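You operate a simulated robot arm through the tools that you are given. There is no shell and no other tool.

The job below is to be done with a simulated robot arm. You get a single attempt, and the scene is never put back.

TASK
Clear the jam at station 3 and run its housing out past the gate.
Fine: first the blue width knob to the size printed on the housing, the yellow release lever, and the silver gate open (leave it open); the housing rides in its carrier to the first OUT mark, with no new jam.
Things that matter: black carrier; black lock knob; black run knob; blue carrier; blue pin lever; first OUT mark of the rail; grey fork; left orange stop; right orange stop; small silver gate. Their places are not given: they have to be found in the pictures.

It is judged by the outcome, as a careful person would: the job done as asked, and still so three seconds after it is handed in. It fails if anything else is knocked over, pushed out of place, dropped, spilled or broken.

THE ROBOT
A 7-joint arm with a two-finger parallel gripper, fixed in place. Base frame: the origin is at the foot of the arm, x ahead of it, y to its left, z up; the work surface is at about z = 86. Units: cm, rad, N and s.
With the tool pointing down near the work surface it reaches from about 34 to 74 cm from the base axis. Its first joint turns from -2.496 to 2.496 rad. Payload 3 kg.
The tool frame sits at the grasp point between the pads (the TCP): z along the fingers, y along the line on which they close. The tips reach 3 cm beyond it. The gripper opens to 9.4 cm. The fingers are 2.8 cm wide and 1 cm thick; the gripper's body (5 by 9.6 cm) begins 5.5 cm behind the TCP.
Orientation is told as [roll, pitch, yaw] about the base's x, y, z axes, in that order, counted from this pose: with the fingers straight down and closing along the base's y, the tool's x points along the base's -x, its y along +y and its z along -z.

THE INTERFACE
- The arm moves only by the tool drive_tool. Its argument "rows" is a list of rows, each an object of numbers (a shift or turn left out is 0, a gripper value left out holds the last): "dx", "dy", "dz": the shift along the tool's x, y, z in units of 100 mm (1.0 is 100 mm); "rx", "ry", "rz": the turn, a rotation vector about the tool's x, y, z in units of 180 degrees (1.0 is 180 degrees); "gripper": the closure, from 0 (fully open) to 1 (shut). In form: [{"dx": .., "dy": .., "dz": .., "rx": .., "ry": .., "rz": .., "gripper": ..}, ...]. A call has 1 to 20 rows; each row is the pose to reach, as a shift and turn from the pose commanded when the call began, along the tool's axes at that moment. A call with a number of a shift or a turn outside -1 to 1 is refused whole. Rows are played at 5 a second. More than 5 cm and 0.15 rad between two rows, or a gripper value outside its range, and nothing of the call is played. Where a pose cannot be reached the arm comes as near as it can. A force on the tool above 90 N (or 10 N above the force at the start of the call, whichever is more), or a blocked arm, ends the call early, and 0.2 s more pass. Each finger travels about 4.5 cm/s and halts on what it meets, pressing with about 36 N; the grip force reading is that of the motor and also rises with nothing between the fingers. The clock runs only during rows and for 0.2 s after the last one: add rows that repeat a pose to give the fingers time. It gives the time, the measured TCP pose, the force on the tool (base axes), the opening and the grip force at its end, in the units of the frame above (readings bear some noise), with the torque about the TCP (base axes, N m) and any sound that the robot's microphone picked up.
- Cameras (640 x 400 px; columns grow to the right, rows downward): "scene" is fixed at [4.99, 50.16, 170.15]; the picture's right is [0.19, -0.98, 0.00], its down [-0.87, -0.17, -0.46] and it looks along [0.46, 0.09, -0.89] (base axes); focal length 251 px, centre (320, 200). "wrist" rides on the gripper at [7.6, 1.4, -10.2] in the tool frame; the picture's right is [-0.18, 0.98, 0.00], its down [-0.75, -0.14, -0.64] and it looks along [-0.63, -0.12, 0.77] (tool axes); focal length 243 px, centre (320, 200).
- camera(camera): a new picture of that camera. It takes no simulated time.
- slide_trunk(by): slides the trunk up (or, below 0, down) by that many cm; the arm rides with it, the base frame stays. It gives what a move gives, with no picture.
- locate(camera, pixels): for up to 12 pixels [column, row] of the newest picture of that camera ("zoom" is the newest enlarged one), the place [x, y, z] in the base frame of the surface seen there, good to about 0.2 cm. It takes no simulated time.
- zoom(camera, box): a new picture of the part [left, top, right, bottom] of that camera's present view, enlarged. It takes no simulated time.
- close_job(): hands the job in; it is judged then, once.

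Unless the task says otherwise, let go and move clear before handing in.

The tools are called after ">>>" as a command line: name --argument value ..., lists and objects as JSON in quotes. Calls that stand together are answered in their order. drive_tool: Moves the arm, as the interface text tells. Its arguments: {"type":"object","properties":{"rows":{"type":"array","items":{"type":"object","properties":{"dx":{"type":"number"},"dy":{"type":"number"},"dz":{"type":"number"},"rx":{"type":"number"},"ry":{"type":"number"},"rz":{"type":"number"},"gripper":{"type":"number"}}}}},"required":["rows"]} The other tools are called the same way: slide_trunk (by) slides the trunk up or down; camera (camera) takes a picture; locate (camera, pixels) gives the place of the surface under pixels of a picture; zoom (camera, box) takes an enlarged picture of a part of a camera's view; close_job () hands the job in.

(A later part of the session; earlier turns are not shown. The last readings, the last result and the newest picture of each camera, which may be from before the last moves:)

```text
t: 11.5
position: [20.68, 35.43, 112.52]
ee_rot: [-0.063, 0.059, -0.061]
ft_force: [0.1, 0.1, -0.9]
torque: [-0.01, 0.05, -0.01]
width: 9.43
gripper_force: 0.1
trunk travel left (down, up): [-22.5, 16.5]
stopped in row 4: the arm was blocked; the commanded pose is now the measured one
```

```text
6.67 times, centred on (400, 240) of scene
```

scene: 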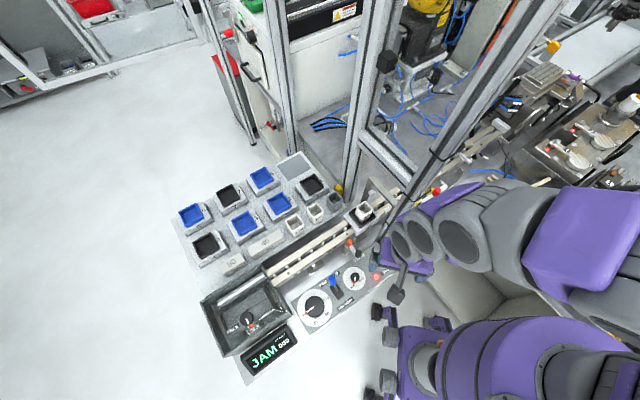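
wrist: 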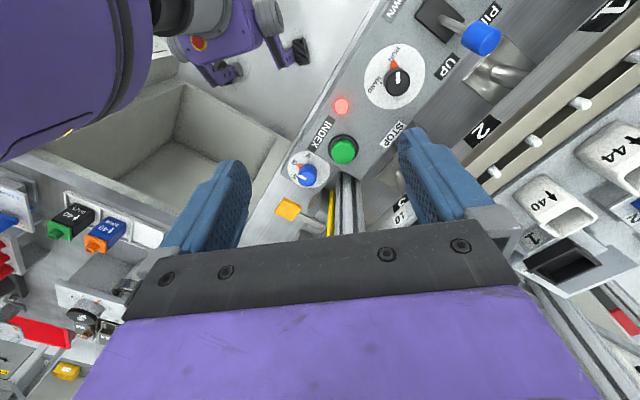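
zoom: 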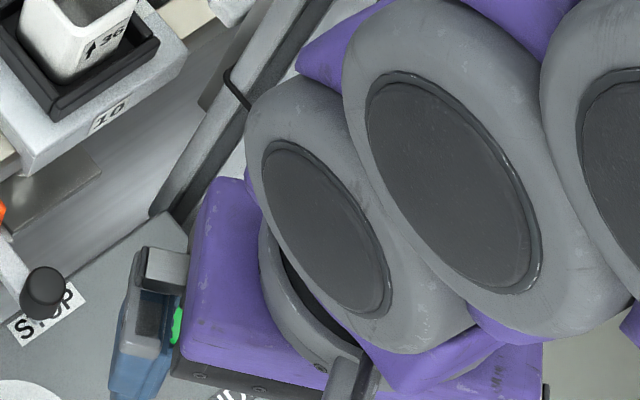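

The knob axis is at about (30.9,29.1), with its top at z 93.2, dial 90.5 and pointer at 40. The post face is 5.9 cm behind it, so I'll approach at yaw 45° with the fingers tilted outward to keep the wrist clear. First I'll level out and yaw.

>>> drive_tool --rows '[{"dx": -0.2, "dy": -0.35, "rx": -0.01, "ry": -0.01, "rz": -0.01}, {"dx": -0.4, "dy": -0.7, "rx": -0.02, "ry": -0.019, "rz": -0.0194}, {"dx": -0.6, "dy": -1.0, "rx": -0.02, "ry": -0.019, "rz": -0.0194}]'

>>> drive_tool --rows '[{"rz": -0.045}, {"rz": -0.09}, {"rz": -0.135}, {"rz": -0.18}, {"rz": -0.225}, {"rz": -0.25}]'

>>> camera --camera "scene"

>>> camera --camera "wrist"

```text
t: 12.3
position: [26.04, 24.99, 113.0]
ee_rot: [0.004, -0.005, 0.01]
ft_force: [0.3, 0.7, -0.4]
torque: [-0.02, 0.01, 0.0]
width: 9.4
gripper_force: 0.1
trunk travel left (down, up): [-22.5, 16.5]
```

```text
t: 13.7
position: [25.98, 25.14, 112.95]
ee_rot: [0.0, -0.005, 0.794]
ft_force: [0.9, 0.2, 0.3]
torque: [0.0, 0.0, 0.02]
width: 9.4
gripper_force: 0.0
trunk travel left (down, up): [-22.5, 16.5]
```

```text
taken
```

scene: 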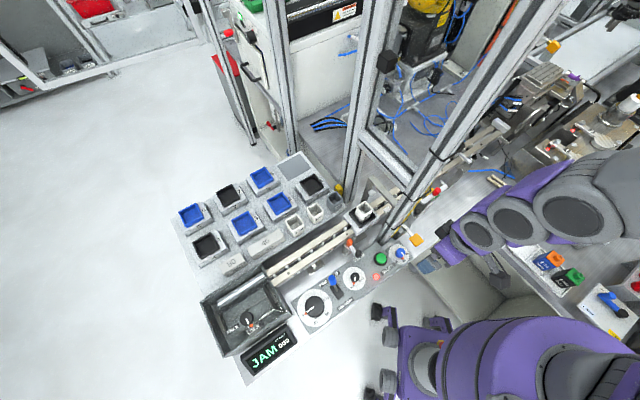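

```text
taken
```

wrist: 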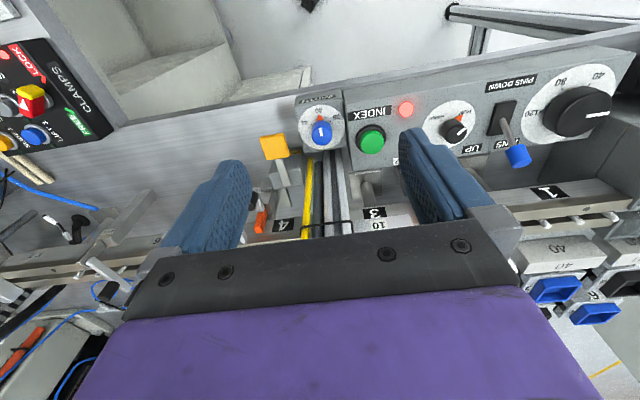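

Yaw 45° works well and gives a level view of the knob (322,130), the yellow lever (274,147) and the post. I'll zoom in for detail.

>>> zoom --camera "wrist" --box '[240, 80, 400, 240]'

>>> zoom --camera "wrist" --box '[360, 50, 640, 240]'

>>> locate --camera "wrist" --pixels '[[322, 124], [322, 132], [321, 142], [308, 130], [332, 130], [312, 112], [318, 115], [306, 111], [270, 145], [283, 180], [328, 175], [306, 180]]'

```text
2.50 times, centred on (320, 160) of wrist
```

zoom: 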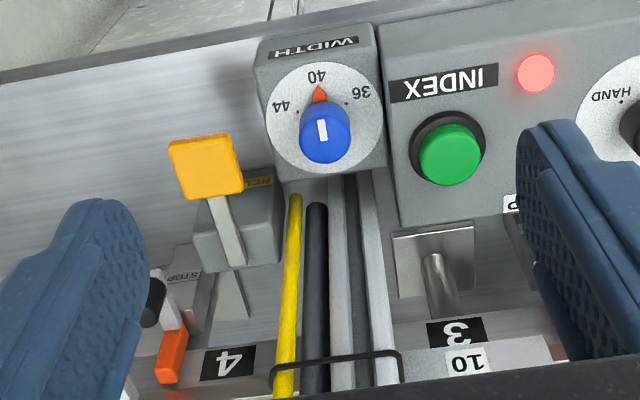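

```text
2.11 times, centred on (500, 145) of wrist
```

zoom: 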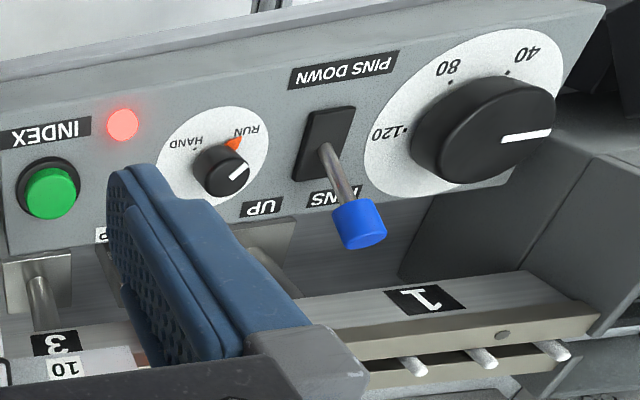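

```text
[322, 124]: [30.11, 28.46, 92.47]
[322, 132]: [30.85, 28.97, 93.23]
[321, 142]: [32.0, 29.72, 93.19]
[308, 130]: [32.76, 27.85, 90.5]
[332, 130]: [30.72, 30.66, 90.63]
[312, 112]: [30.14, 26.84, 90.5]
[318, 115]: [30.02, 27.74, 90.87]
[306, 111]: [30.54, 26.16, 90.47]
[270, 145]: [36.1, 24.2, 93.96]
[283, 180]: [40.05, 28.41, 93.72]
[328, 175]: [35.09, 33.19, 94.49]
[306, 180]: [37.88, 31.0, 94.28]
```

The WIDTH dial reads 36 to the right of 40 in this view, so the turn is about 60° clockwise from above. I'll pre-close the gripper, yaw to 75°, tilt 15° and hover above the knob.

>>> drive_tool --rows '[{"rz": -0.045, "gripper": 0.53}, {"rz": -0.09, "gripper": 0.53}, {"rz": -0.135, "gripper": 0.53}, {"rz": -0.165, "gripper": 0.53}, {"rz": -0.165, "gripper": 0.53}]'

>>> drive_tool --rows '[{"dx": -0.15, "dy": -0.12, "dz": 0.33, "ry": -0.0417}, {"dx": -0.3, "dy": -0.24, "dz": 0.66, "ry": -0.0833}, {"dx": -0.46, "dy": -0.384, "dz": 1.0, "ry": -0.0833}]'

>>> camera --camera "wrist"

>>> camera --camera "scene"

```text
t: 14.9
position: [26.02, 25.15, 113.0]
ee_rot: [-0.006, -0.004, 1.314]
ft_force: [-0.3, -0.3, -0.3]
torque: [0.01, 0.05, 0.02]
width: 4.41
gripper_force: 0.2
trunk travel left (down, up): [-22.5, 16.5]
```

```text
t: 15.7
position: [31.21, 28.95, 102.85]
ee_rot: [-0.004, -0.265, 1.316]
ft_force: [-0.1, 0.2, 0.2]
torque: [0.04, 0.0, 0.02]
width: 4.43
gripper_force: 0.1
trunk travel left (down, up): [-22.5, 16.5]
```

```text
taken
```

wrist: 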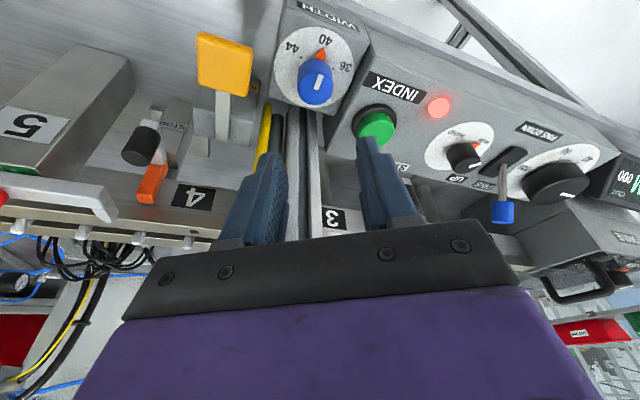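

```text
taken
```

scene: 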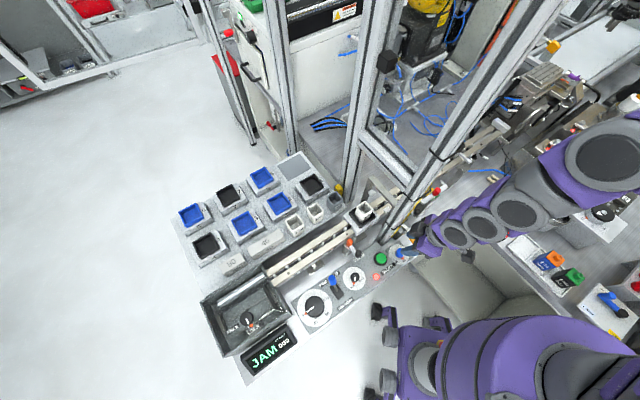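

The gripper is directly above the knob with the correct tilt. I'll descend vertically and close on the knob.

>>> drive_tool --rows '[{"dx": 0.09, "dy": 0.008, "dz": 0.28}, {"dx": 0.18, "dy": 0.016, "dz": 0.56}, {"dx": 0.235, "dy": 0.024, "dz": 0.73}, {"dx": 0.269, "dy": 0.024, "dz": 0.833}]'

>>> zoom --camera "wrist" --box '[220, 40, 440, 240]'

```text
t: 16.7
position: [30.79, 28.43, 94.62]
ee_rot: [-0.013, -0.277, 1.314]
ft_force: [0.5, 10.2, 54.8]
torque: [1.61, 1.5, -0.27]
width: 4.47
gripper_force: 0.5
trunk travel left (down, up): [-22.5, 16.5]
```

```text
2.00 times, centred on (330, 140) of wrist
```

zoom: 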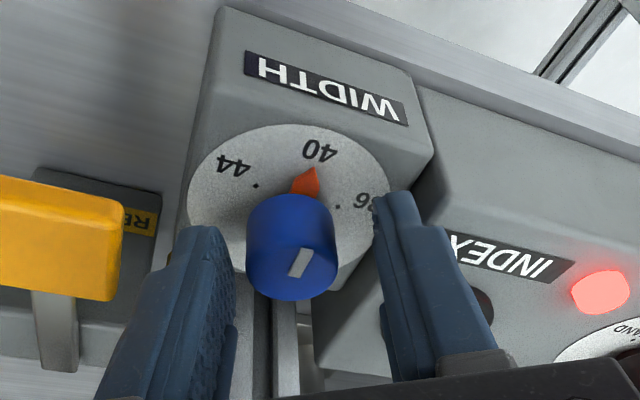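

The fingertips touched the panel (54.8 N up) with the knob between them. I'll lift 1 cm and then close.

>>> drive_tool --rows '[{"dx": -0.026, "dz": -0.0965}, {"dx": -0.026, "dz": -0.0965}]'

>>> drive_tool --rows '[{"gripper": 0.7}, {"gripper": 0.8}, {"gripper": 0.85}, {"gripper": 0.85}, {"gripper": 0.85}]'

>>> zoom --camera "wrist" --box '[220, 40, 440, 240]'

```text
t: 17.3
position: [30.59, 28.27, 95.24]
ee_rot: [-0.003, -0.262, 1.314]
ft_force: [-0.7, -0.2, 0.0]
torque: [0.0, 0.0, 0.02]
width: 4.43
gripper_force: 0.1
trunk travel left (down, up): [-22.5, 16.5]
```

```text
t: 18.5
position: [30.91, 28.32, 95.31]
ee_rot: [-0.005, -0.265, 1.311]
ft_force: [29.6, -6.2, 0.9]
torque: [0.3, -0.87, -0.22]
width: 3.11
gripper_force: 14.9
trunk travel left (down, up): [-22.5, 16.5]
```

```text
2.00 times, centred on (330, 140) of wrist
```

zoom: 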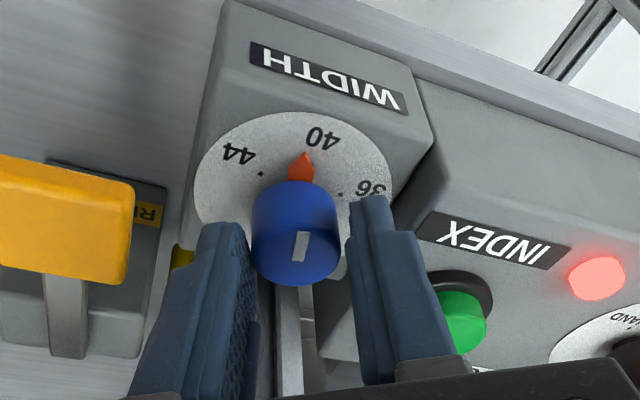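

The left finger touches first (force +29.6 N along x), so the knob is about 0.3 cm further to +x. I'll shift and finish closing.

>>> drive_tool --rows '[{"dy": -0.03, "gripper": 0.8}, {"dy": -0.03, "gripper": 0.85}, {"dy": -0.03, "gripper": 0.85}]'

>>> zoom --camera "wrist" --box '[220, 40, 440, 240]'

```text
t: 19.3
position: [31.0, 28.18, 95.18]
ee_rot: [-0.004, -0.265, 1.314]
ft_force: [14.9, -10.2, -4.7]
torque: [-1.02, -0.1, -0.19]
width: 2.75
gripper_force: 42.6
trunk travel left (down, up): [-22.5, 16.5]
```

```text
2.00 times, centred on (330, 140) of wrist
```

zoom: 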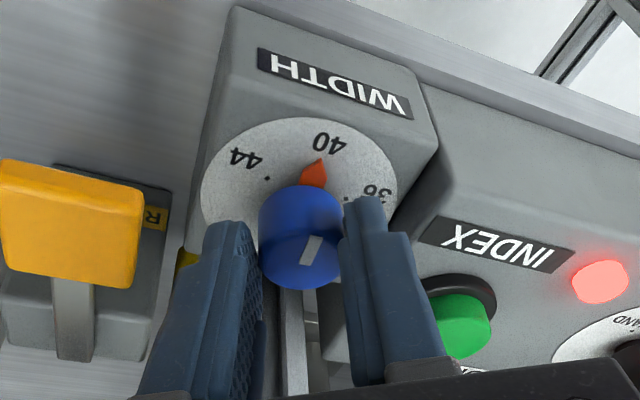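

The knob is gripped (width 2.75, 42.6 N). I'll rotate clockwise about the knob axis by 30° first and check.

>>> drive_tool --rows '[{"dx": -0.0006, "dy": 0.0091, "dz": 0.0002, "rx": 0.0109, "rz": 0.0402}, {"dx": -0.0023, "dy": 0.0181, "dz": 0.0006, "rx": 0.0218, "rz": 0.0804}, {"dx": -0.0051, "dy": 0.0268, "dz": 0.0014, "rx": 0.0328, "rz": 0.1206}, {"dx": -0.0091, "dy": 0.035, "dz": 0.0025, "rx": 0.0437, "rz": 0.1608}]'

>>> zoom --camera "wrist" --box '[220, 40, 440, 240]'

>>> camera --camera "scene"

```text
t: 20.3
position: [30.5, 28.38, 95.27]
ee_rot: [-0.005, -0.265, 0.791]
ft_force: [-6.9, -8.4, -11.7]
torque: [-0.57, 0.5, -0.04]
width: 2.73
gripper_force: 45.4
trunk travel left (down, up): [-22.5, 16.5]
```

```text
2.00 times, centred on (330, 140) of wrist
```

zoom: 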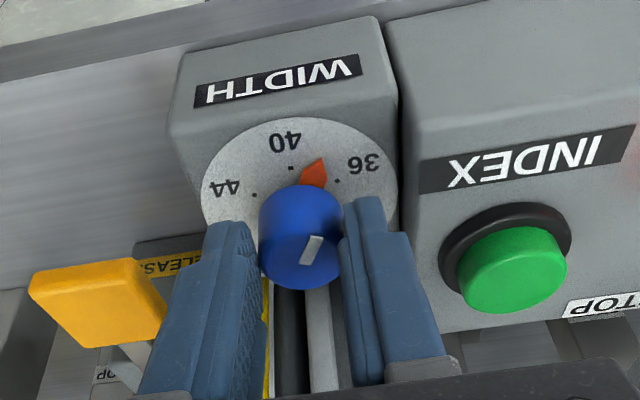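

```text
taken
```

scene: 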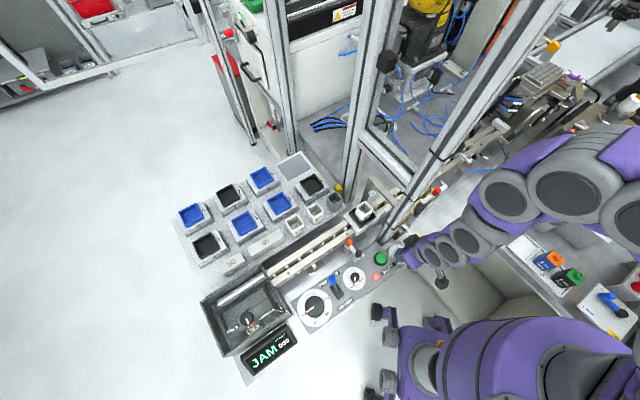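

The pointer has moved past midway between 40 and 36. I'll rotate another 22.5° and check.

>>> drive_tool --rows '[{"dx": -0.0006, "dy": 0.0091, "dz": 0.0002, "rx": 0.0109, "rz": 0.0402}, {"dx": -0.0023, "dy": 0.0181, "dz": 0.0006, "rx": 0.0218, "rz": 0.0804}, {"dx": -0.0051, "dy": 0.0268, "dz": 0.0014, "rx": 0.0328, "rz": 0.1206}, {"dx": -0.0051, "dy": 0.0268, "dz": 0.0014, "rx": 0.0328, "rz": 0.1206}]'

>>> zoom --camera "wrist" --box '[220, 40, 440, 240]'

```text
t: 21.3
position: [30.32, 28.81, 95.29]
ee_rot: [-0.006, -0.268, 0.397]
ft_force: [-25.7, 4.2, -23.3]
torque: [-0.14, 0.96, 0.15]
width: 2.76
gripper_force: 44.9
trunk travel left (down, up): [-22.5, 16.5]
```

```text
2.00 times, centred on (330, 140) of wrist
```

zoom: 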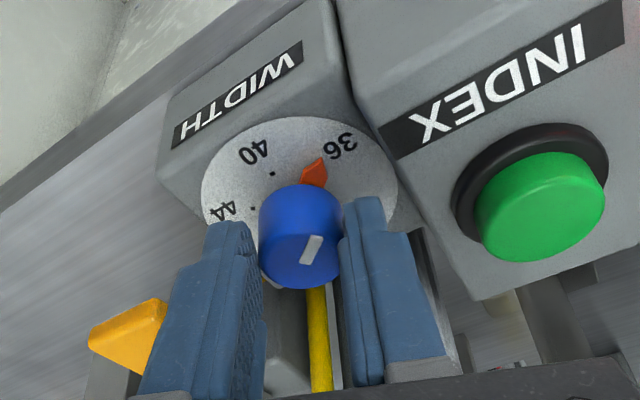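

The pointer is almost at 36 (tip (322,160), label direction (343,145)). I'll add about 8° and check.

>>> drive_tool --rows '[{"dx": 0.003, "dy": 0.0091, "dz": -0.005, "rx": 0.0115, "rz": 0.0425}, {"dx": 0.003, "dy": 0.0091, "dz": -0.005, "rx": 0.0115, "rz": 0.0425}]'

>>> zoom --camera "wrist" --box '[220, 40, 440, 240]'

```text
t: 21.9
position: [30.42, 29.03, 95.34]
ee_rot: [-0.004, -0.271, 0.261]
ft_force: [-18.5, 12.5, -20.7]
torque: [0.47, 0.19, 0.7]
width: 2.72
gripper_force: 44.8
trunk travel left (down, up): [-22.5, 16.5]
```

```text
2.00 times, centred on (330, 140) of wrist
```

zoom: 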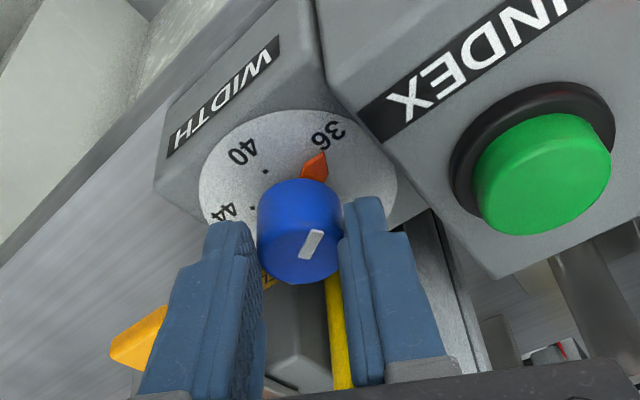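

The pointer sits at 36, and the torque has risen to 0.7 N m, which suggests the end stop. I'll release and lift, then check.

>>> drive_tool --rows '[{"gripper": 0.6}, {"gripper": 0.53}, {"gripper": 0.53}]'

>>> drive_tool --rows '[{"dx": -0.08, "dz": -0.29}, {"dx": -0.16, "dz": -0.58}, {"dx": -0.24, "dz": -0.87}]'

>>> camera --camera "wrist"

>>> zoom --camera "wrist" --box '[220, 20, 420, 200]'

>>> camera --camera "scene"

```text
t: 22.7
position: [30.36, 29.05, 95.25]
ee_rot: [-0.005, -0.271, 0.26]
ft_force: [0.0, -0.6, 0.1]
torque: [-0.02, 0.0, -0.01]
width: 4.42
gripper_force: 0.1
trunk travel left (down, up): [-22.5, 16.5]
```

```text
t: 23.5
position: [30.25, 28.74, 104.42]
ee_rot: [-0.004, -0.27, 0.261]
ft_force: [0.6, 0.3, -0.3]
torque: [0.02, -0.02, 0.02]
width: 4.44
gripper_force: 0.1
trunk travel left (down, up): [-22.5, 16.5]
```

```text
taken
```

wrist: 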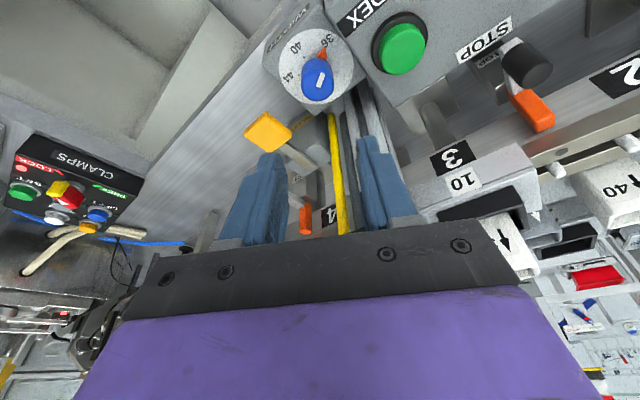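

```text
2.22 times, centred on (320, 110) of wrist
```

zoom: 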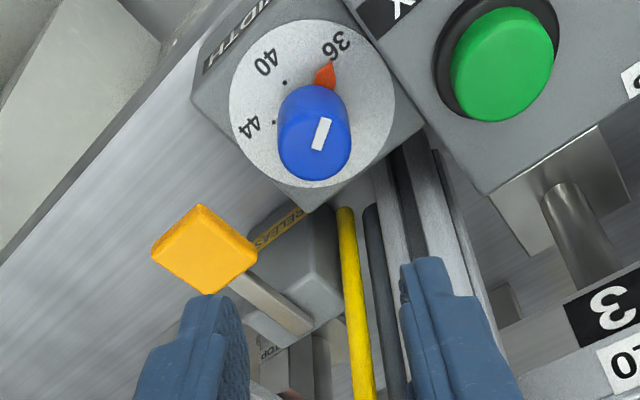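

```text
taken
```

scene: 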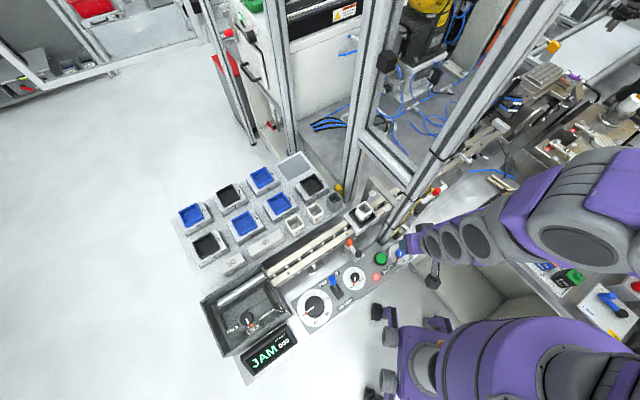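

The pointer is exactly on 36. Next is the RELEASE lever, so I'll measure its paddle, stem and box.

>>> locate --camera "wrist" --pixels '[[268, 132], [252, 132], [268, 116], [288, 132], [283, 142], [296, 152], [310, 164], [316, 165], [300, 140], [320, 130], [300, 170], [270, 148]]'

>>> zoom --camera "wrist" --box '[230, 100, 350, 190]'

```text
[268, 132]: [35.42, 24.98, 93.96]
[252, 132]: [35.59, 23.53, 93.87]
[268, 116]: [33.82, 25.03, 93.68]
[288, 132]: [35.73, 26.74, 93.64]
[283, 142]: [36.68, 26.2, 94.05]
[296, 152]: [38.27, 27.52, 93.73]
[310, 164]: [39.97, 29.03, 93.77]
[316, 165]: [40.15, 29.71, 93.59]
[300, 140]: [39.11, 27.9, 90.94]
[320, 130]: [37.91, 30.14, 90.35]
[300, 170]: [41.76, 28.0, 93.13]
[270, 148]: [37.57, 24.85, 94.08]
```

```text
4.44 times, centred on (290, 145) of wrist
```

zoom: 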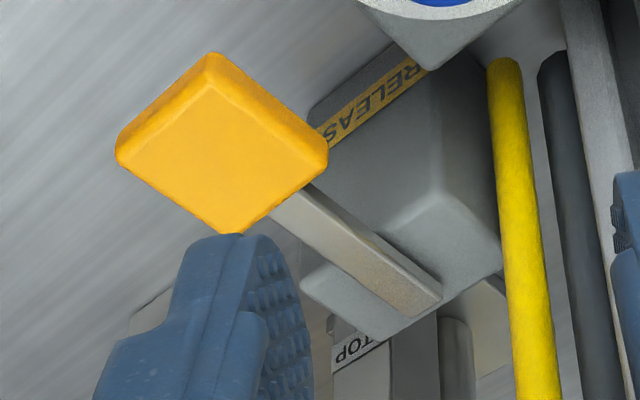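

The RELEASE lever is a horizontal bar from the box at (40,29) to the yellow paddle centred at (35.6,25.0), top z 94. It most likely presses down. I'll level the tool, close the fingers and hover over the paddle.

>>> drive_tool --rows '[{"ry": 0.043, "gripper": 0.8}, {"ry": 0.086, "gripper": 1.0}, {"ry": 0.086, "gripper": 1.0}, {"ry": 0.086, "gripper": 1.0}]'

>>> drive_tool --rows '[{"dx": -0.19, "dy": -0.26, "dz": 0.0}, {"dx": -0.371, "dy": -0.528, "dz": 0.2}, {"dx": -0.371, "dy": -0.528, "dz": 0.5}]'

>>> camera --camera "wrist"

>>> camera --camera "scene"

```text
t: 24.5
position: [30.51, 28.73, 104.31]
ee_rot: [-0.005, 0.002, 0.258]
ft_force: [0.3, -0.2, 0.7]
torque: [0.0, 0.01, 0.01]
width: 0.01
gripper_force: 33.2
trunk travel left (down, up): [-22.5, 16.5]
```

```text
t: 25.3
position: [35.37, 24.7, 99.35]
ee_rot: [-0.005, 0.001, 0.259]
ft_force: [-0.3, -0.2, 0.2]
torque: [0.0, -0.02, -0.04]
width: 0.0
gripper_force: 33.2
trunk travel left (down, up): [-22.5, 16.5]
```

```text
taken
```

wrist: 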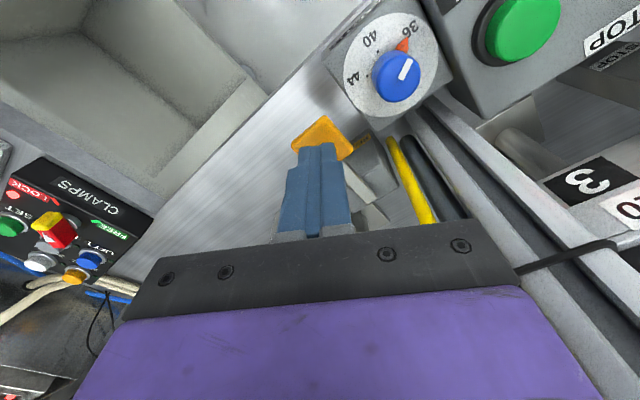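

```text
taken
```

scene: 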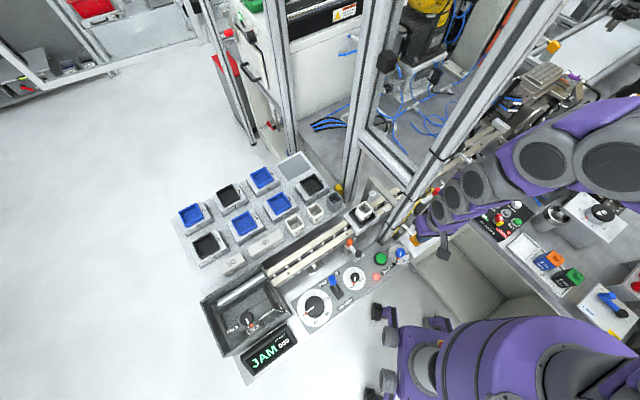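

The tips are over the paddle at z≈96.3. I'll press down gradually and read the force.

>>> drive_tool --rows '[{"dz": 0.18}, {"dz": 0.24}, {"dz": 0.29}, {"dz": 0.34}]'

>>> camera --camera "wrist"

>>> zoom --camera "scene" --box '[235, 320, 305, 380]'

```text
t: 26.3
position: [35.42, 24.44, 96.07]
ee_rot: [-0.004, 0.001, 0.259]
ft_force: [2.1, -0.9, 3.3]
torque: [0.02, -0.07, -0.01]
width: 0.0
gripper_force: 33.6
trunk travel left (down, up): [-22.5, 16.5]
```

```text
taken
```

wrist: 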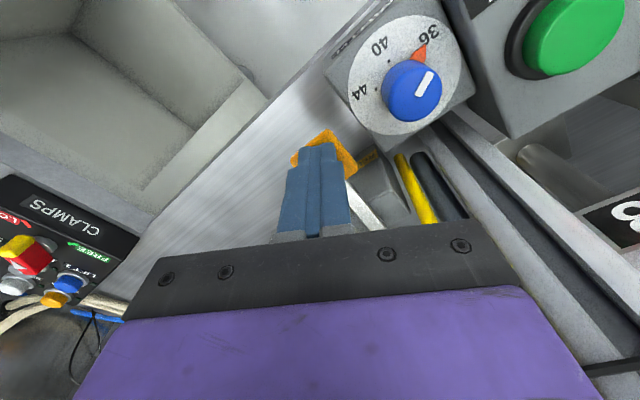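

```text
6.67 times, centred on (270, 350) of scene
```

zoom: 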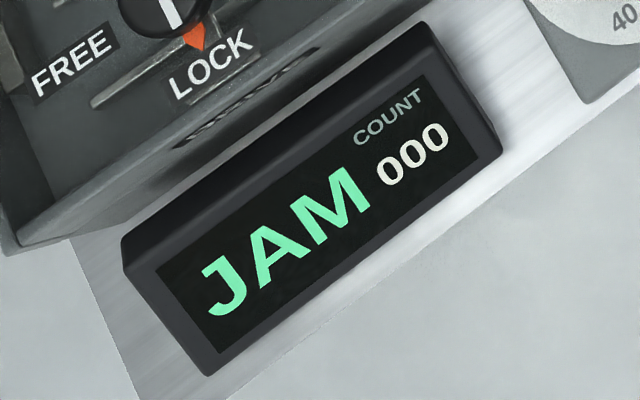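

Only 3.3 N of force, and the paddle is giving way downward. I'll continue pressing.

>>> drive_tool --rows '[{"dz": 0.06}, {"dz": 0.12}, {"dz": 0.18}, {"dz": 0.24}]'

>>> camera --camera "wrist"

>>> camera --camera "scene"

>>> zoom --camera "scene" --box '[235, 320, 305, 380]'

```text
t: 27.2
position: [35.3, 24.49, 94.69]
ee_rot: [0.008, -0.018, 0.259]
ft_force: [-18.2, -0.3, 64.2]
torque: [0.71, -0.19, 0.21]
width: 0.0
gripper_force: 32.4
trunk travel left (down, up): [-22.5, 16.5]
stopped in row 4: the force on the tool passed its limit at 100 N (the readings are from after the stop); the commanded pose is now the measured one
```

```text
taken
```

wrist: 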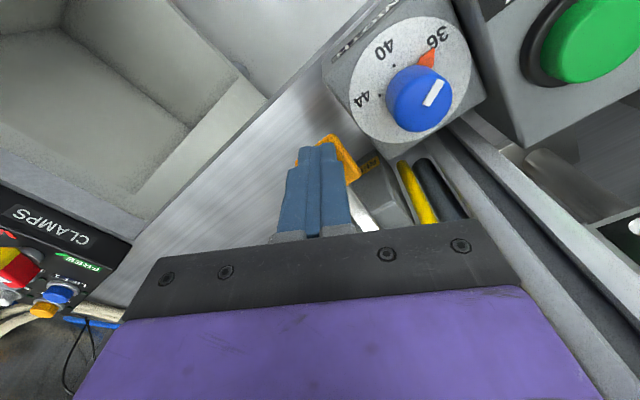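

```text
taken
```

scene: 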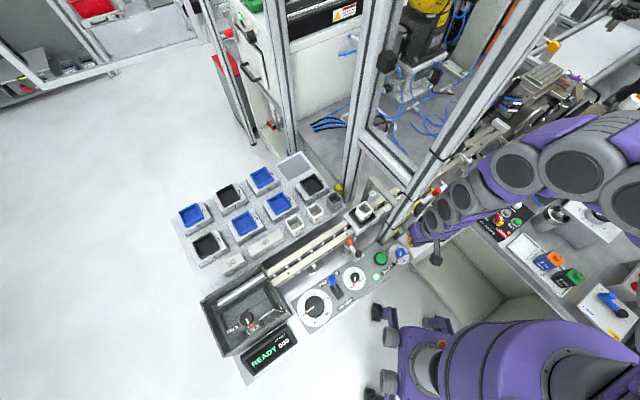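

```text
6.67 times, centred on (270, 350) of scene
```

zoom: 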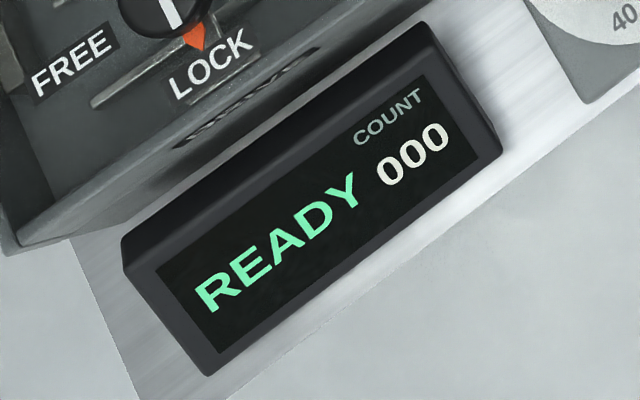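

The display now reads READY and the index light is green, so the release worked. I'll lift off and inspect the lever and the carrier.

>>> drive_tool --rows '[{"dz": -0.3}, {"dz": -0.6}, {"dz": -0.95}]'

>>> drive_tool --rows '[{"dx": 0.3, "dz": -0.3, "gripper": 0.5}, {"dx": 0.6, "dz": -0.6, "gripper": 0.2}, {"dx": 0.8, "dz": -0.9, "gripper": 0.0}]'

>>> camera --camera "wrist"

>>> zoom --camera "scene" --box '[230, 180, 440, 370]'

>>> zoom --camera "scene" --box '[320, 180, 420, 260]'

```text
t: 28.0
position: [35.68, 24.43, 103.75]
ee_rot: [0.004, -0.012, 0.257]
ft_force: [-0.5, -0.8, 0.4]
torque: [-0.02, -0.01, 0.02]
width: 0.0
gripper_force: 32.9
trunk travel left (down, up): [-22.5, 16.5]
```

```text
t: 28.8
position: [27.9, 22.28, 112.77]
ee_rot: [0.004, -0.014, 0.257]
ft_force: [-0.1, -0.2, 0.3]
torque: [-0.01, 0.01, 0.0]
width: 6.58
gripper_force: 0.1
trunk travel left (down, up): [-22.5, 16.5]
```

```text
taken
```

wrist: 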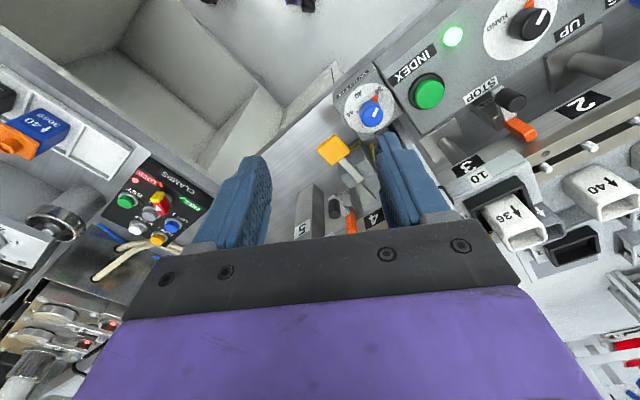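

```text
2.11 times, centred on (335, 275) of scene
```

zoom: 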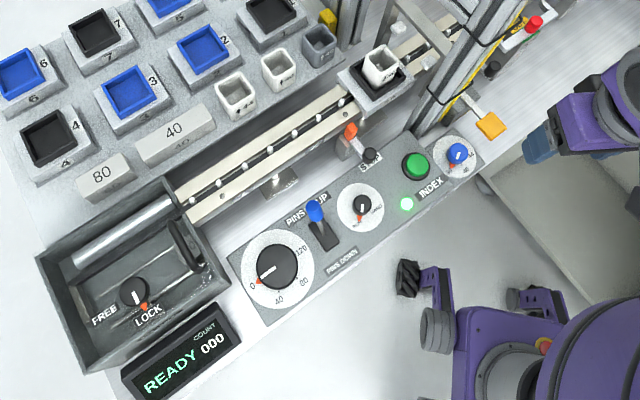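

```text
5.00 times, centred on (370, 220) of scene
```

zoom: 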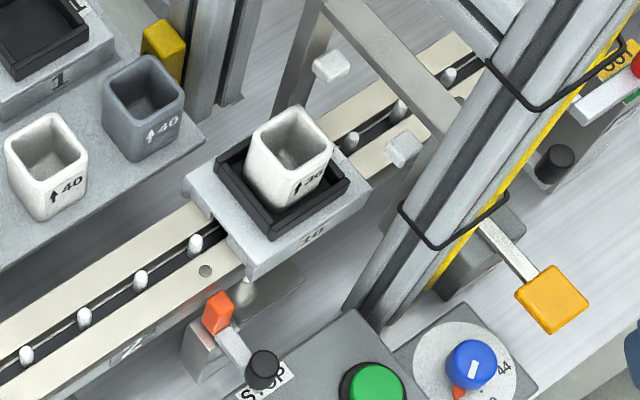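

The lever has sprung back and the state is READY. Next is the gate. I'll rise, rotate to yaw 45° and travel over to the gate knob at (66.4,14.2,105).

>>> drive_tool --rows '[{"dz": -0.2, "rz": -0.042, "gripper": 0.3}, {"dz": -0.4, "rz": -0.084, "gripper": 0.3}, {"dz": -0.6, "rz": -0.126, "gripper": 0.3}, {"dz": -0.6, "rz": -0.168, "gripper": 0.3}]'

>>> drive_tool --rows '[{"dx": -0.15, "dy": -0.33}, {"dx": -0.3, "dy": -0.66}, {"dx": -0.45, "dy": -1.0}]'

>>> drive_tool --rows '[{"dx": -0.2, "dy": -0.33}, {"dx": -0.4, "dy": -0.66}, {"dx": -0.6, "dy": -1.0}]'

>>> drive_tool --rows '[{"dx": -0.15, "dy": -0.33}, {"dx": -0.3, "dy": -0.66}, {"dx": -0.45, "dy": -1.0}]'

>>> camera --camera "wrist"

>>> camera --camera "scene"

```text
t: 29.8
position: [27.72, 22.57, 118.62]
ee_rot: [-0.004, -0.01, 0.787]
ft_force: [-0.3, 0.1, 0.3]
torque: [0.02, 0.04, 0.01]
width: 6.56
gripper_force: 0.2
trunk travel left (down, up): [-22.5, 16.5]
```

```text
t: 30.6
position: [38.16, 18.49, 118.68]
ee_rot: [-0.002, -0.011, 0.787]
ft_force: [-0.2, 0.5, -0.2]
torque: [-0.01, 0.02, 0.0]
width: 6.57
gripper_force: 0.1
trunk travel left (down, up): [-22.5, 16.5]
```

```text
t: 31.4
position: [49.52, 15.74, 118.77]
ee_rot: [-0.003, -0.009, 0.784]
ft_force: [0.1, 0.3, -0.5]
torque: [0.03, 0.0, -0.01]
width: 6.6
gripper_force: 0.1
trunk travel left (down, up): [-22.5, 16.5]
```

```text
t: 32.2
position: [59.82, 12.05, 118.95]
ee_rot: [-0.003, -0.01, 0.788]
ft_force: [0.2, 0.0, -0.2]
torque: [-0.02, 0.02, 0.02]
width: 6.57
gripper_force: 0.0
trunk travel left (down, up): [-22.5, 16.5]
```

```text
taken
```

wrist: 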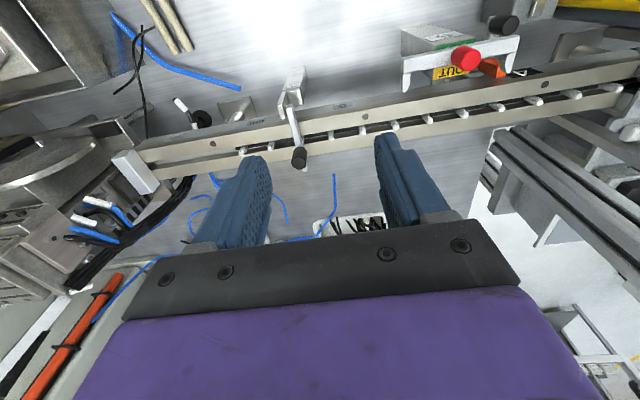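

```text
taken
```

scene: 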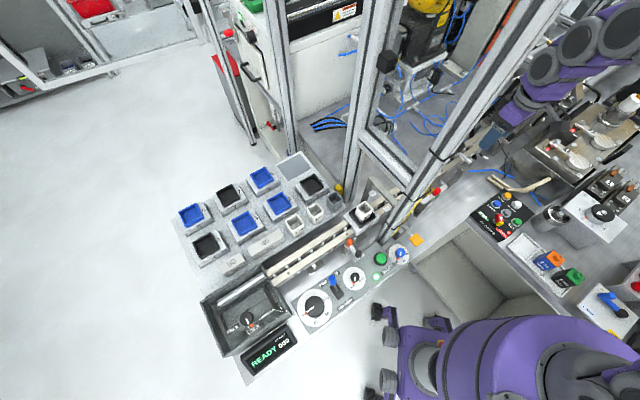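

Good view: the gate knob is at (299,157) and the hinge at (290,97). I'll zoom in to understand the hinge, the fork and the right stop.

>>> zoom --camera "wrist" --box '[240, 50, 360, 180]'

>>> zoom --camera "wrist" --box '[380, 0, 560, 130]'

>>> locate --camera "wrist" --pixels '[[299, 150], [298, 160], [293, 120], [289, 105], [284, 103], [305, 165], [253, 122], [212, 143], [490, 68], [503, 25], [462, 58], [405, 80]]'

```text
3.08 times, centred on (300, 115) of wrist
```

zoom: 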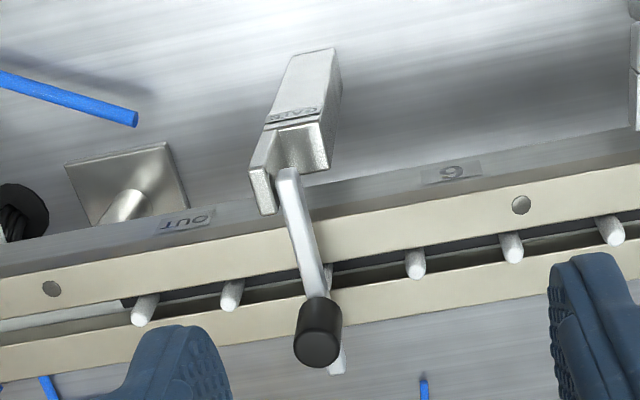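

```text
3.08 times, centred on (470, 65) of wrist
```

zoom: 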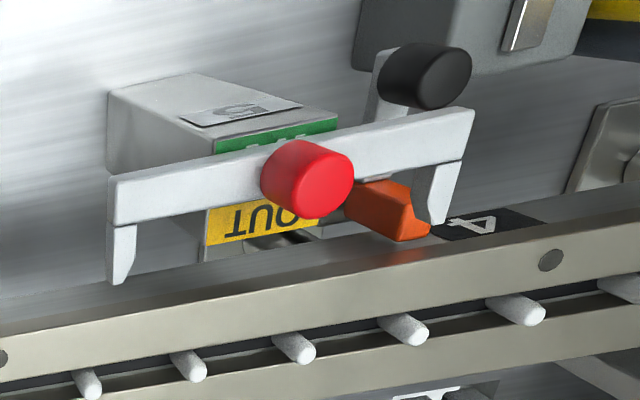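

```text
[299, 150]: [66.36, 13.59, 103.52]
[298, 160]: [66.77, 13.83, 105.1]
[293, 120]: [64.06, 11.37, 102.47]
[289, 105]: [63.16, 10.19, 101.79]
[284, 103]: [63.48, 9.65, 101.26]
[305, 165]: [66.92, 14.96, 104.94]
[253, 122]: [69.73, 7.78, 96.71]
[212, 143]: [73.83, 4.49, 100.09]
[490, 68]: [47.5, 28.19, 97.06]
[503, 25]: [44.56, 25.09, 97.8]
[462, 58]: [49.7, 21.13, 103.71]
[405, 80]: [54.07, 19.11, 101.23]
```

The fork shows "OUT" in yellow and the right stop's orange tip sits against the rail at station 4, so I'll study both later. First I'll hover over the gate knob at about (66.75,14.2).

>>> drive_tool --rows '[{"dx": -0.25, "dy": -0.12, "dz": 0.1}, {"dx": -0.5, "dy": -0.25, "dz": 0.4}, {"dx": -0.642, "dy": -0.338, "dz": 0.75}, {"dx": -0.642, "dy": -0.338, "dz": 0.9}]'

>>> camera --camera "wrist"

>>> zoom --camera "wrist" --box '[240, 90, 400, 240]'

```text
t: 33.2
position: [66.69, 14.15, 110.06]
ee_rot: [-0.005, -0.012, 0.787]
ft_force: [1.6, -0.1, 0.6]
torque: [0.02, -0.01, 0.0]
width: 6.59
gripper_force: 0.0
trunk travel left (down, up): [-22.5, 16.5]
```

```text
taken
```

wrist: 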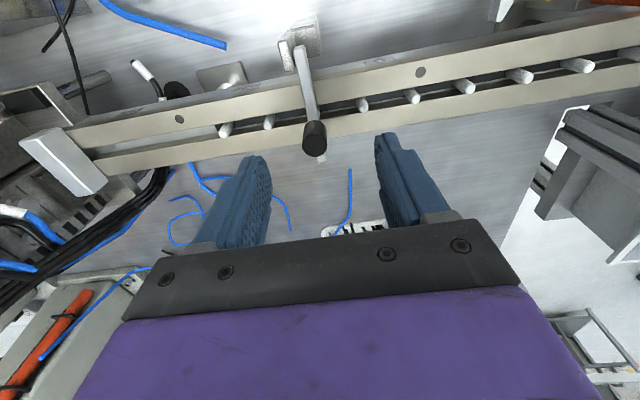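

```text
2.67 times, centred on (320, 165) of wrist
```

zoom: 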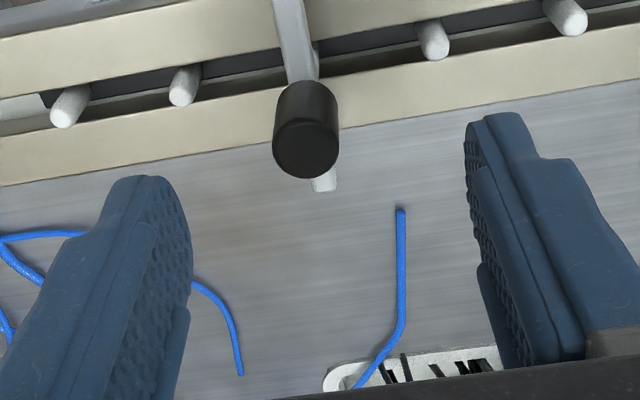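

I'll refine the knob's exact place from this closer view.

>>> locate --camera "wrist" --pixels '[[314, 147], [308, 147], [322, 147], [315, 153], [314, 132], [314, 124], [321, 160], [300, 45], [285, 50], [308, 100], [363, 104], [268, 121]]'

>>> zoom --camera "wrist" --box '[250, 10, 350, 110]'

```text
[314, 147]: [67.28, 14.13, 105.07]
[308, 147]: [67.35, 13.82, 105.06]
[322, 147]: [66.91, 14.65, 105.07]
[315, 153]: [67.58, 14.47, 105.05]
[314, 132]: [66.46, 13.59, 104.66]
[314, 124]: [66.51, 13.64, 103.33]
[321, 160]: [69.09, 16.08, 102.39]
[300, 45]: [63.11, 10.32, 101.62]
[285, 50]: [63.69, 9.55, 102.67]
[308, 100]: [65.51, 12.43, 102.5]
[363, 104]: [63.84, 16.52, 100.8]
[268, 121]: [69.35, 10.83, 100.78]
```

```text
4.00 times, centred on (300, 60) of wrist
```

zoom: 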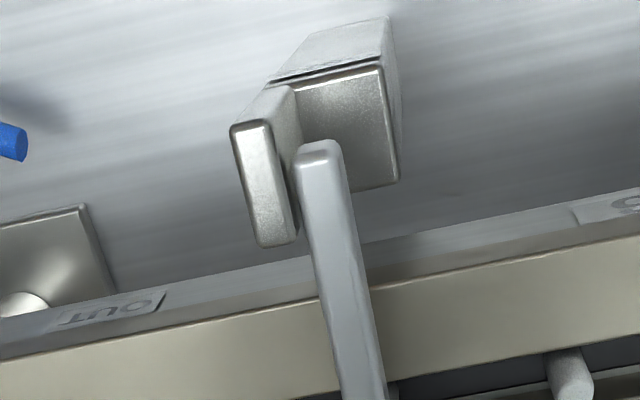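

The bar is hinged against a cheek plate, so the hinge axis runs along the rail and the gate should lift. The knob centre is (67.1,14.2), z 102.5–105. I'll go down and grip it.

>>> drive_tool --rows '[{"dx": -0.033, "dy": -0.025, "dz": 0.2}, {"dx": -0.033, "dy": -0.025, "dz": 0.4}, {"dx": -0.033, "dy": -0.025, "dz": 0.4, "gripper": 0.6}, {"dx": -0.033, "dy": -0.025, "dz": 0.4, "gripper": 0.85}, {"dx": -0.033, "dy": -0.025, "dz": 0.4, "gripper": 0.9}, {"dx": -0.033, "dy": -0.025, "dz": 0.4, "gripper": 0.9}, {"dx": -0.033, "dy": -0.025, "dz": 0.4, "gripper": 0.9}]'

>>> zoom --camera "wrist" --box '[220, 40, 420, 240]'

```text
t: 34.8
position: [67.11, 14.14, 106.03]
ee_rot: [-0.004, -0.013, 0.785]
ft_force: [8.7, -4.9, -1.5]
torque: [0.32, 0.04, 0.02]
width: 1.69
gripper_force: 44.5
trunk travel left (down, up): [-22.5, 16.5]
```

```text
2.00 times, centred on (320, 140) of wrist
```

zoom: 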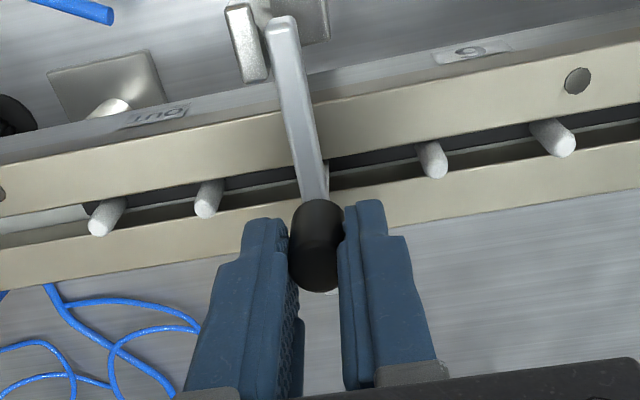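

The knob is gripped (width 1.69). I'll test by lifting gently 0.8 cm.

>>> drive_tool --rows '[{"dz": -0.03}, {"dz": -0.06}, {"dz": -0.08}]'

>>> zoom --camera "wrist" --box '[220, 40, 420, 240]'

```text
t: 35.6
position: [67.06, 14.11, 106.69]
ee_rot: [-0.001, -0.008, 0.786]
ft_force: [1.1, -10.3, -23.4]
torque: [0.72, -0.44, 0.03]
width: 1.73
gripper_force: 44.9
trunk travel left (down, up): [-22.5, 16.5]
```

```text
2.00 times, centred on (320, 140) of wrist
```

zoom: 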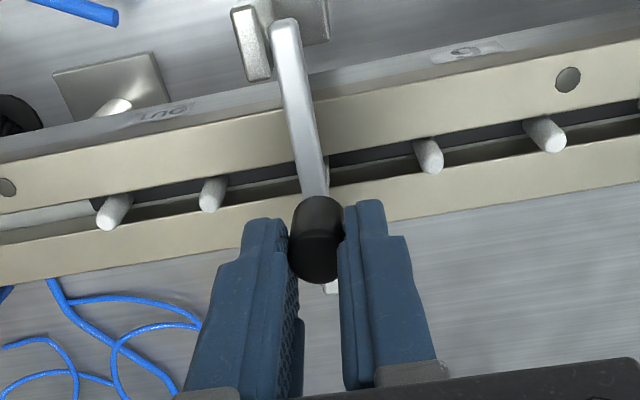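

The lift met 23 N and the knob seems to slip, so it isn't clearly lifting. I'll go back down and test a small horizontal swing upstream instead.

>>> drive_tool --rows '[{"dz": 0.05}, {"dz": 0.08}]'

>>> drive_tool --rows '[{"dy": 0.03}, {"dy": 0.06}, {"dy": 0.08}]'

>>> zoom --camera "wrist" --box '[220, 40, 420, 240]'

```text
t: 36.2
position: [67.08, 14.1, 106.22]
ee_rot: [-0.004, -0.015, 0.786]
ft_force: [7.2, -5.2, 21.7]
torque: [-0.6, 0.92, 0.06]
width: 1.76
gripper_force: 44.7
trunk travel left (down, up): [-22.5, 16.5]
```

```text
t: 37.0
position: [67.15, 14.22, 106.31]
ee_rot: [-0.008, -0.021, 0.783]
ft_force: [49.8, -25.9, 23.0]
torque: [-0.85, -0.37, 0.16]
width: 1.73
gripper_force: 44.6
trunk travel left (down, up): [-22.5, 16.5]
```

```text
2.00 times, centred on (320, 140) of wrist
```

zoom: 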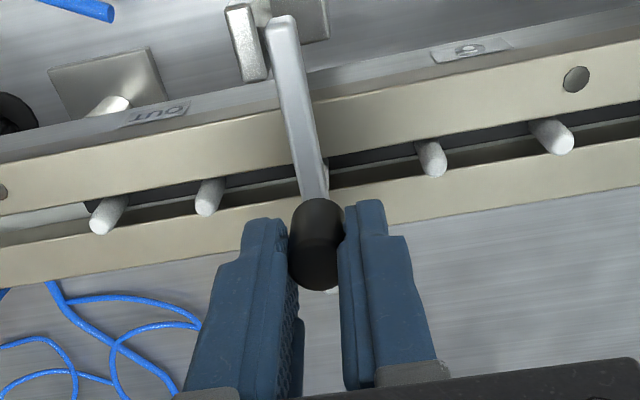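

Swinging is stiff (50 N for 2 mm) while lifting moved, so it's a lift gate with a friction hinge. I'll undo the sideways offset and follow a lifting arc about the hinge.

>>> drive_tool --rows '[{"dy": -0.04}, {"dy": -0.08}]'

>>> drive_tool --rows '[{"dx": 0.028, "dz": -0.042, "ry": -0.0111}, {"dx": 0.056, "dz": -0.083, "ry": -0.0222}, {"dx": 0.091, "dz": -0.121, "ry": -0.0333}, {"dx": 0.126, "dz": -0.157, "ry": -0.0444}, {"dx": 0.167, "dz": -0.189, "ry": -0.0555}, {"dx": 0.209, "dz": -0.219, "ry": -0.0667}]'

>>> camera --camera "wrist"

>>> zoom --camera "wrist" --box '[220, 40, 420, 240]'

```text
t: 37.6
position: [67.16, 14.18, 106.02]
ee_rot: [-0.003, -0.012, 0.787]
ft_force: [40.1, -17.9, 25.4]
torque: [-0.57, -0.33, 0.09]
width: 1.72
gripper_force: 45.0
trunk travel left (down, up): [-22.5, 16.5]
```

```text
t: 39.0
position: [65.49, 12.58, 108.14]
ee_rot: [-0.001, -0.222, 0.788]
ft_force: [10.3, -10.7, -3.4]
torque: [-0.14, -0.26, -0.13]
width: 1.79
gripper_force: 7.6
trunk travel left (down, up): [-22.5, 16.5]
```

```text
taken
```

wrist: 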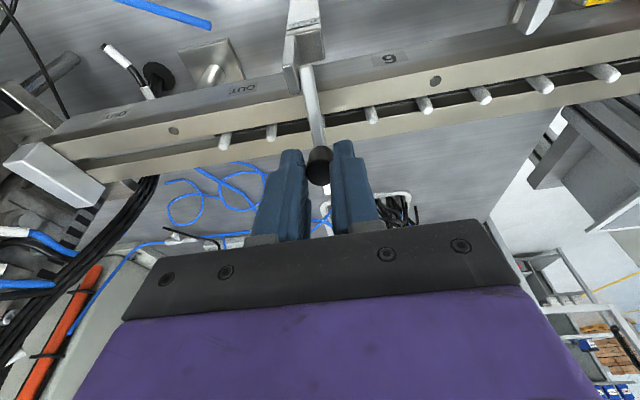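

```text
2.00 times, centred on (320, 140) of wrist
```

zoom: 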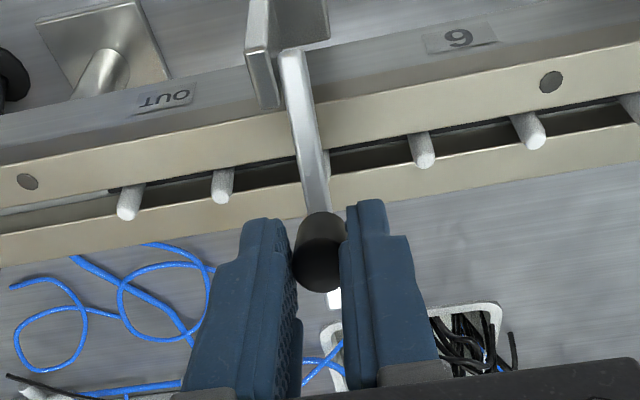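

The grip force fell to 7.6 N. I'll check whether the bar has lifted.

>>> locate --camera "wrist" --pixels '[[318, 164], [320, 170], [308, 90], [312, 115], [318, 142], [326, 189], [316, 135], [327, 183]]'

>>> zoom --camera "wrist" --box '[270, 60, 370, 200]'

```text
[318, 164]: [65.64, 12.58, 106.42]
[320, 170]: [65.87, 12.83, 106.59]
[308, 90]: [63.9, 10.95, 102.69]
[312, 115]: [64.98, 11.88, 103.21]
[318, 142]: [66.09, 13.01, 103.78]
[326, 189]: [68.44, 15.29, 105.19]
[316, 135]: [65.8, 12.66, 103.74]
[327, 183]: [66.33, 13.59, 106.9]
```

```text
2.86 times, centred on (320, 130) of wrist
```

zoom: 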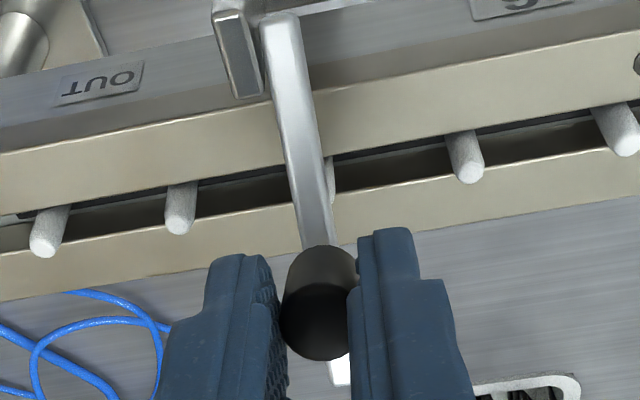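

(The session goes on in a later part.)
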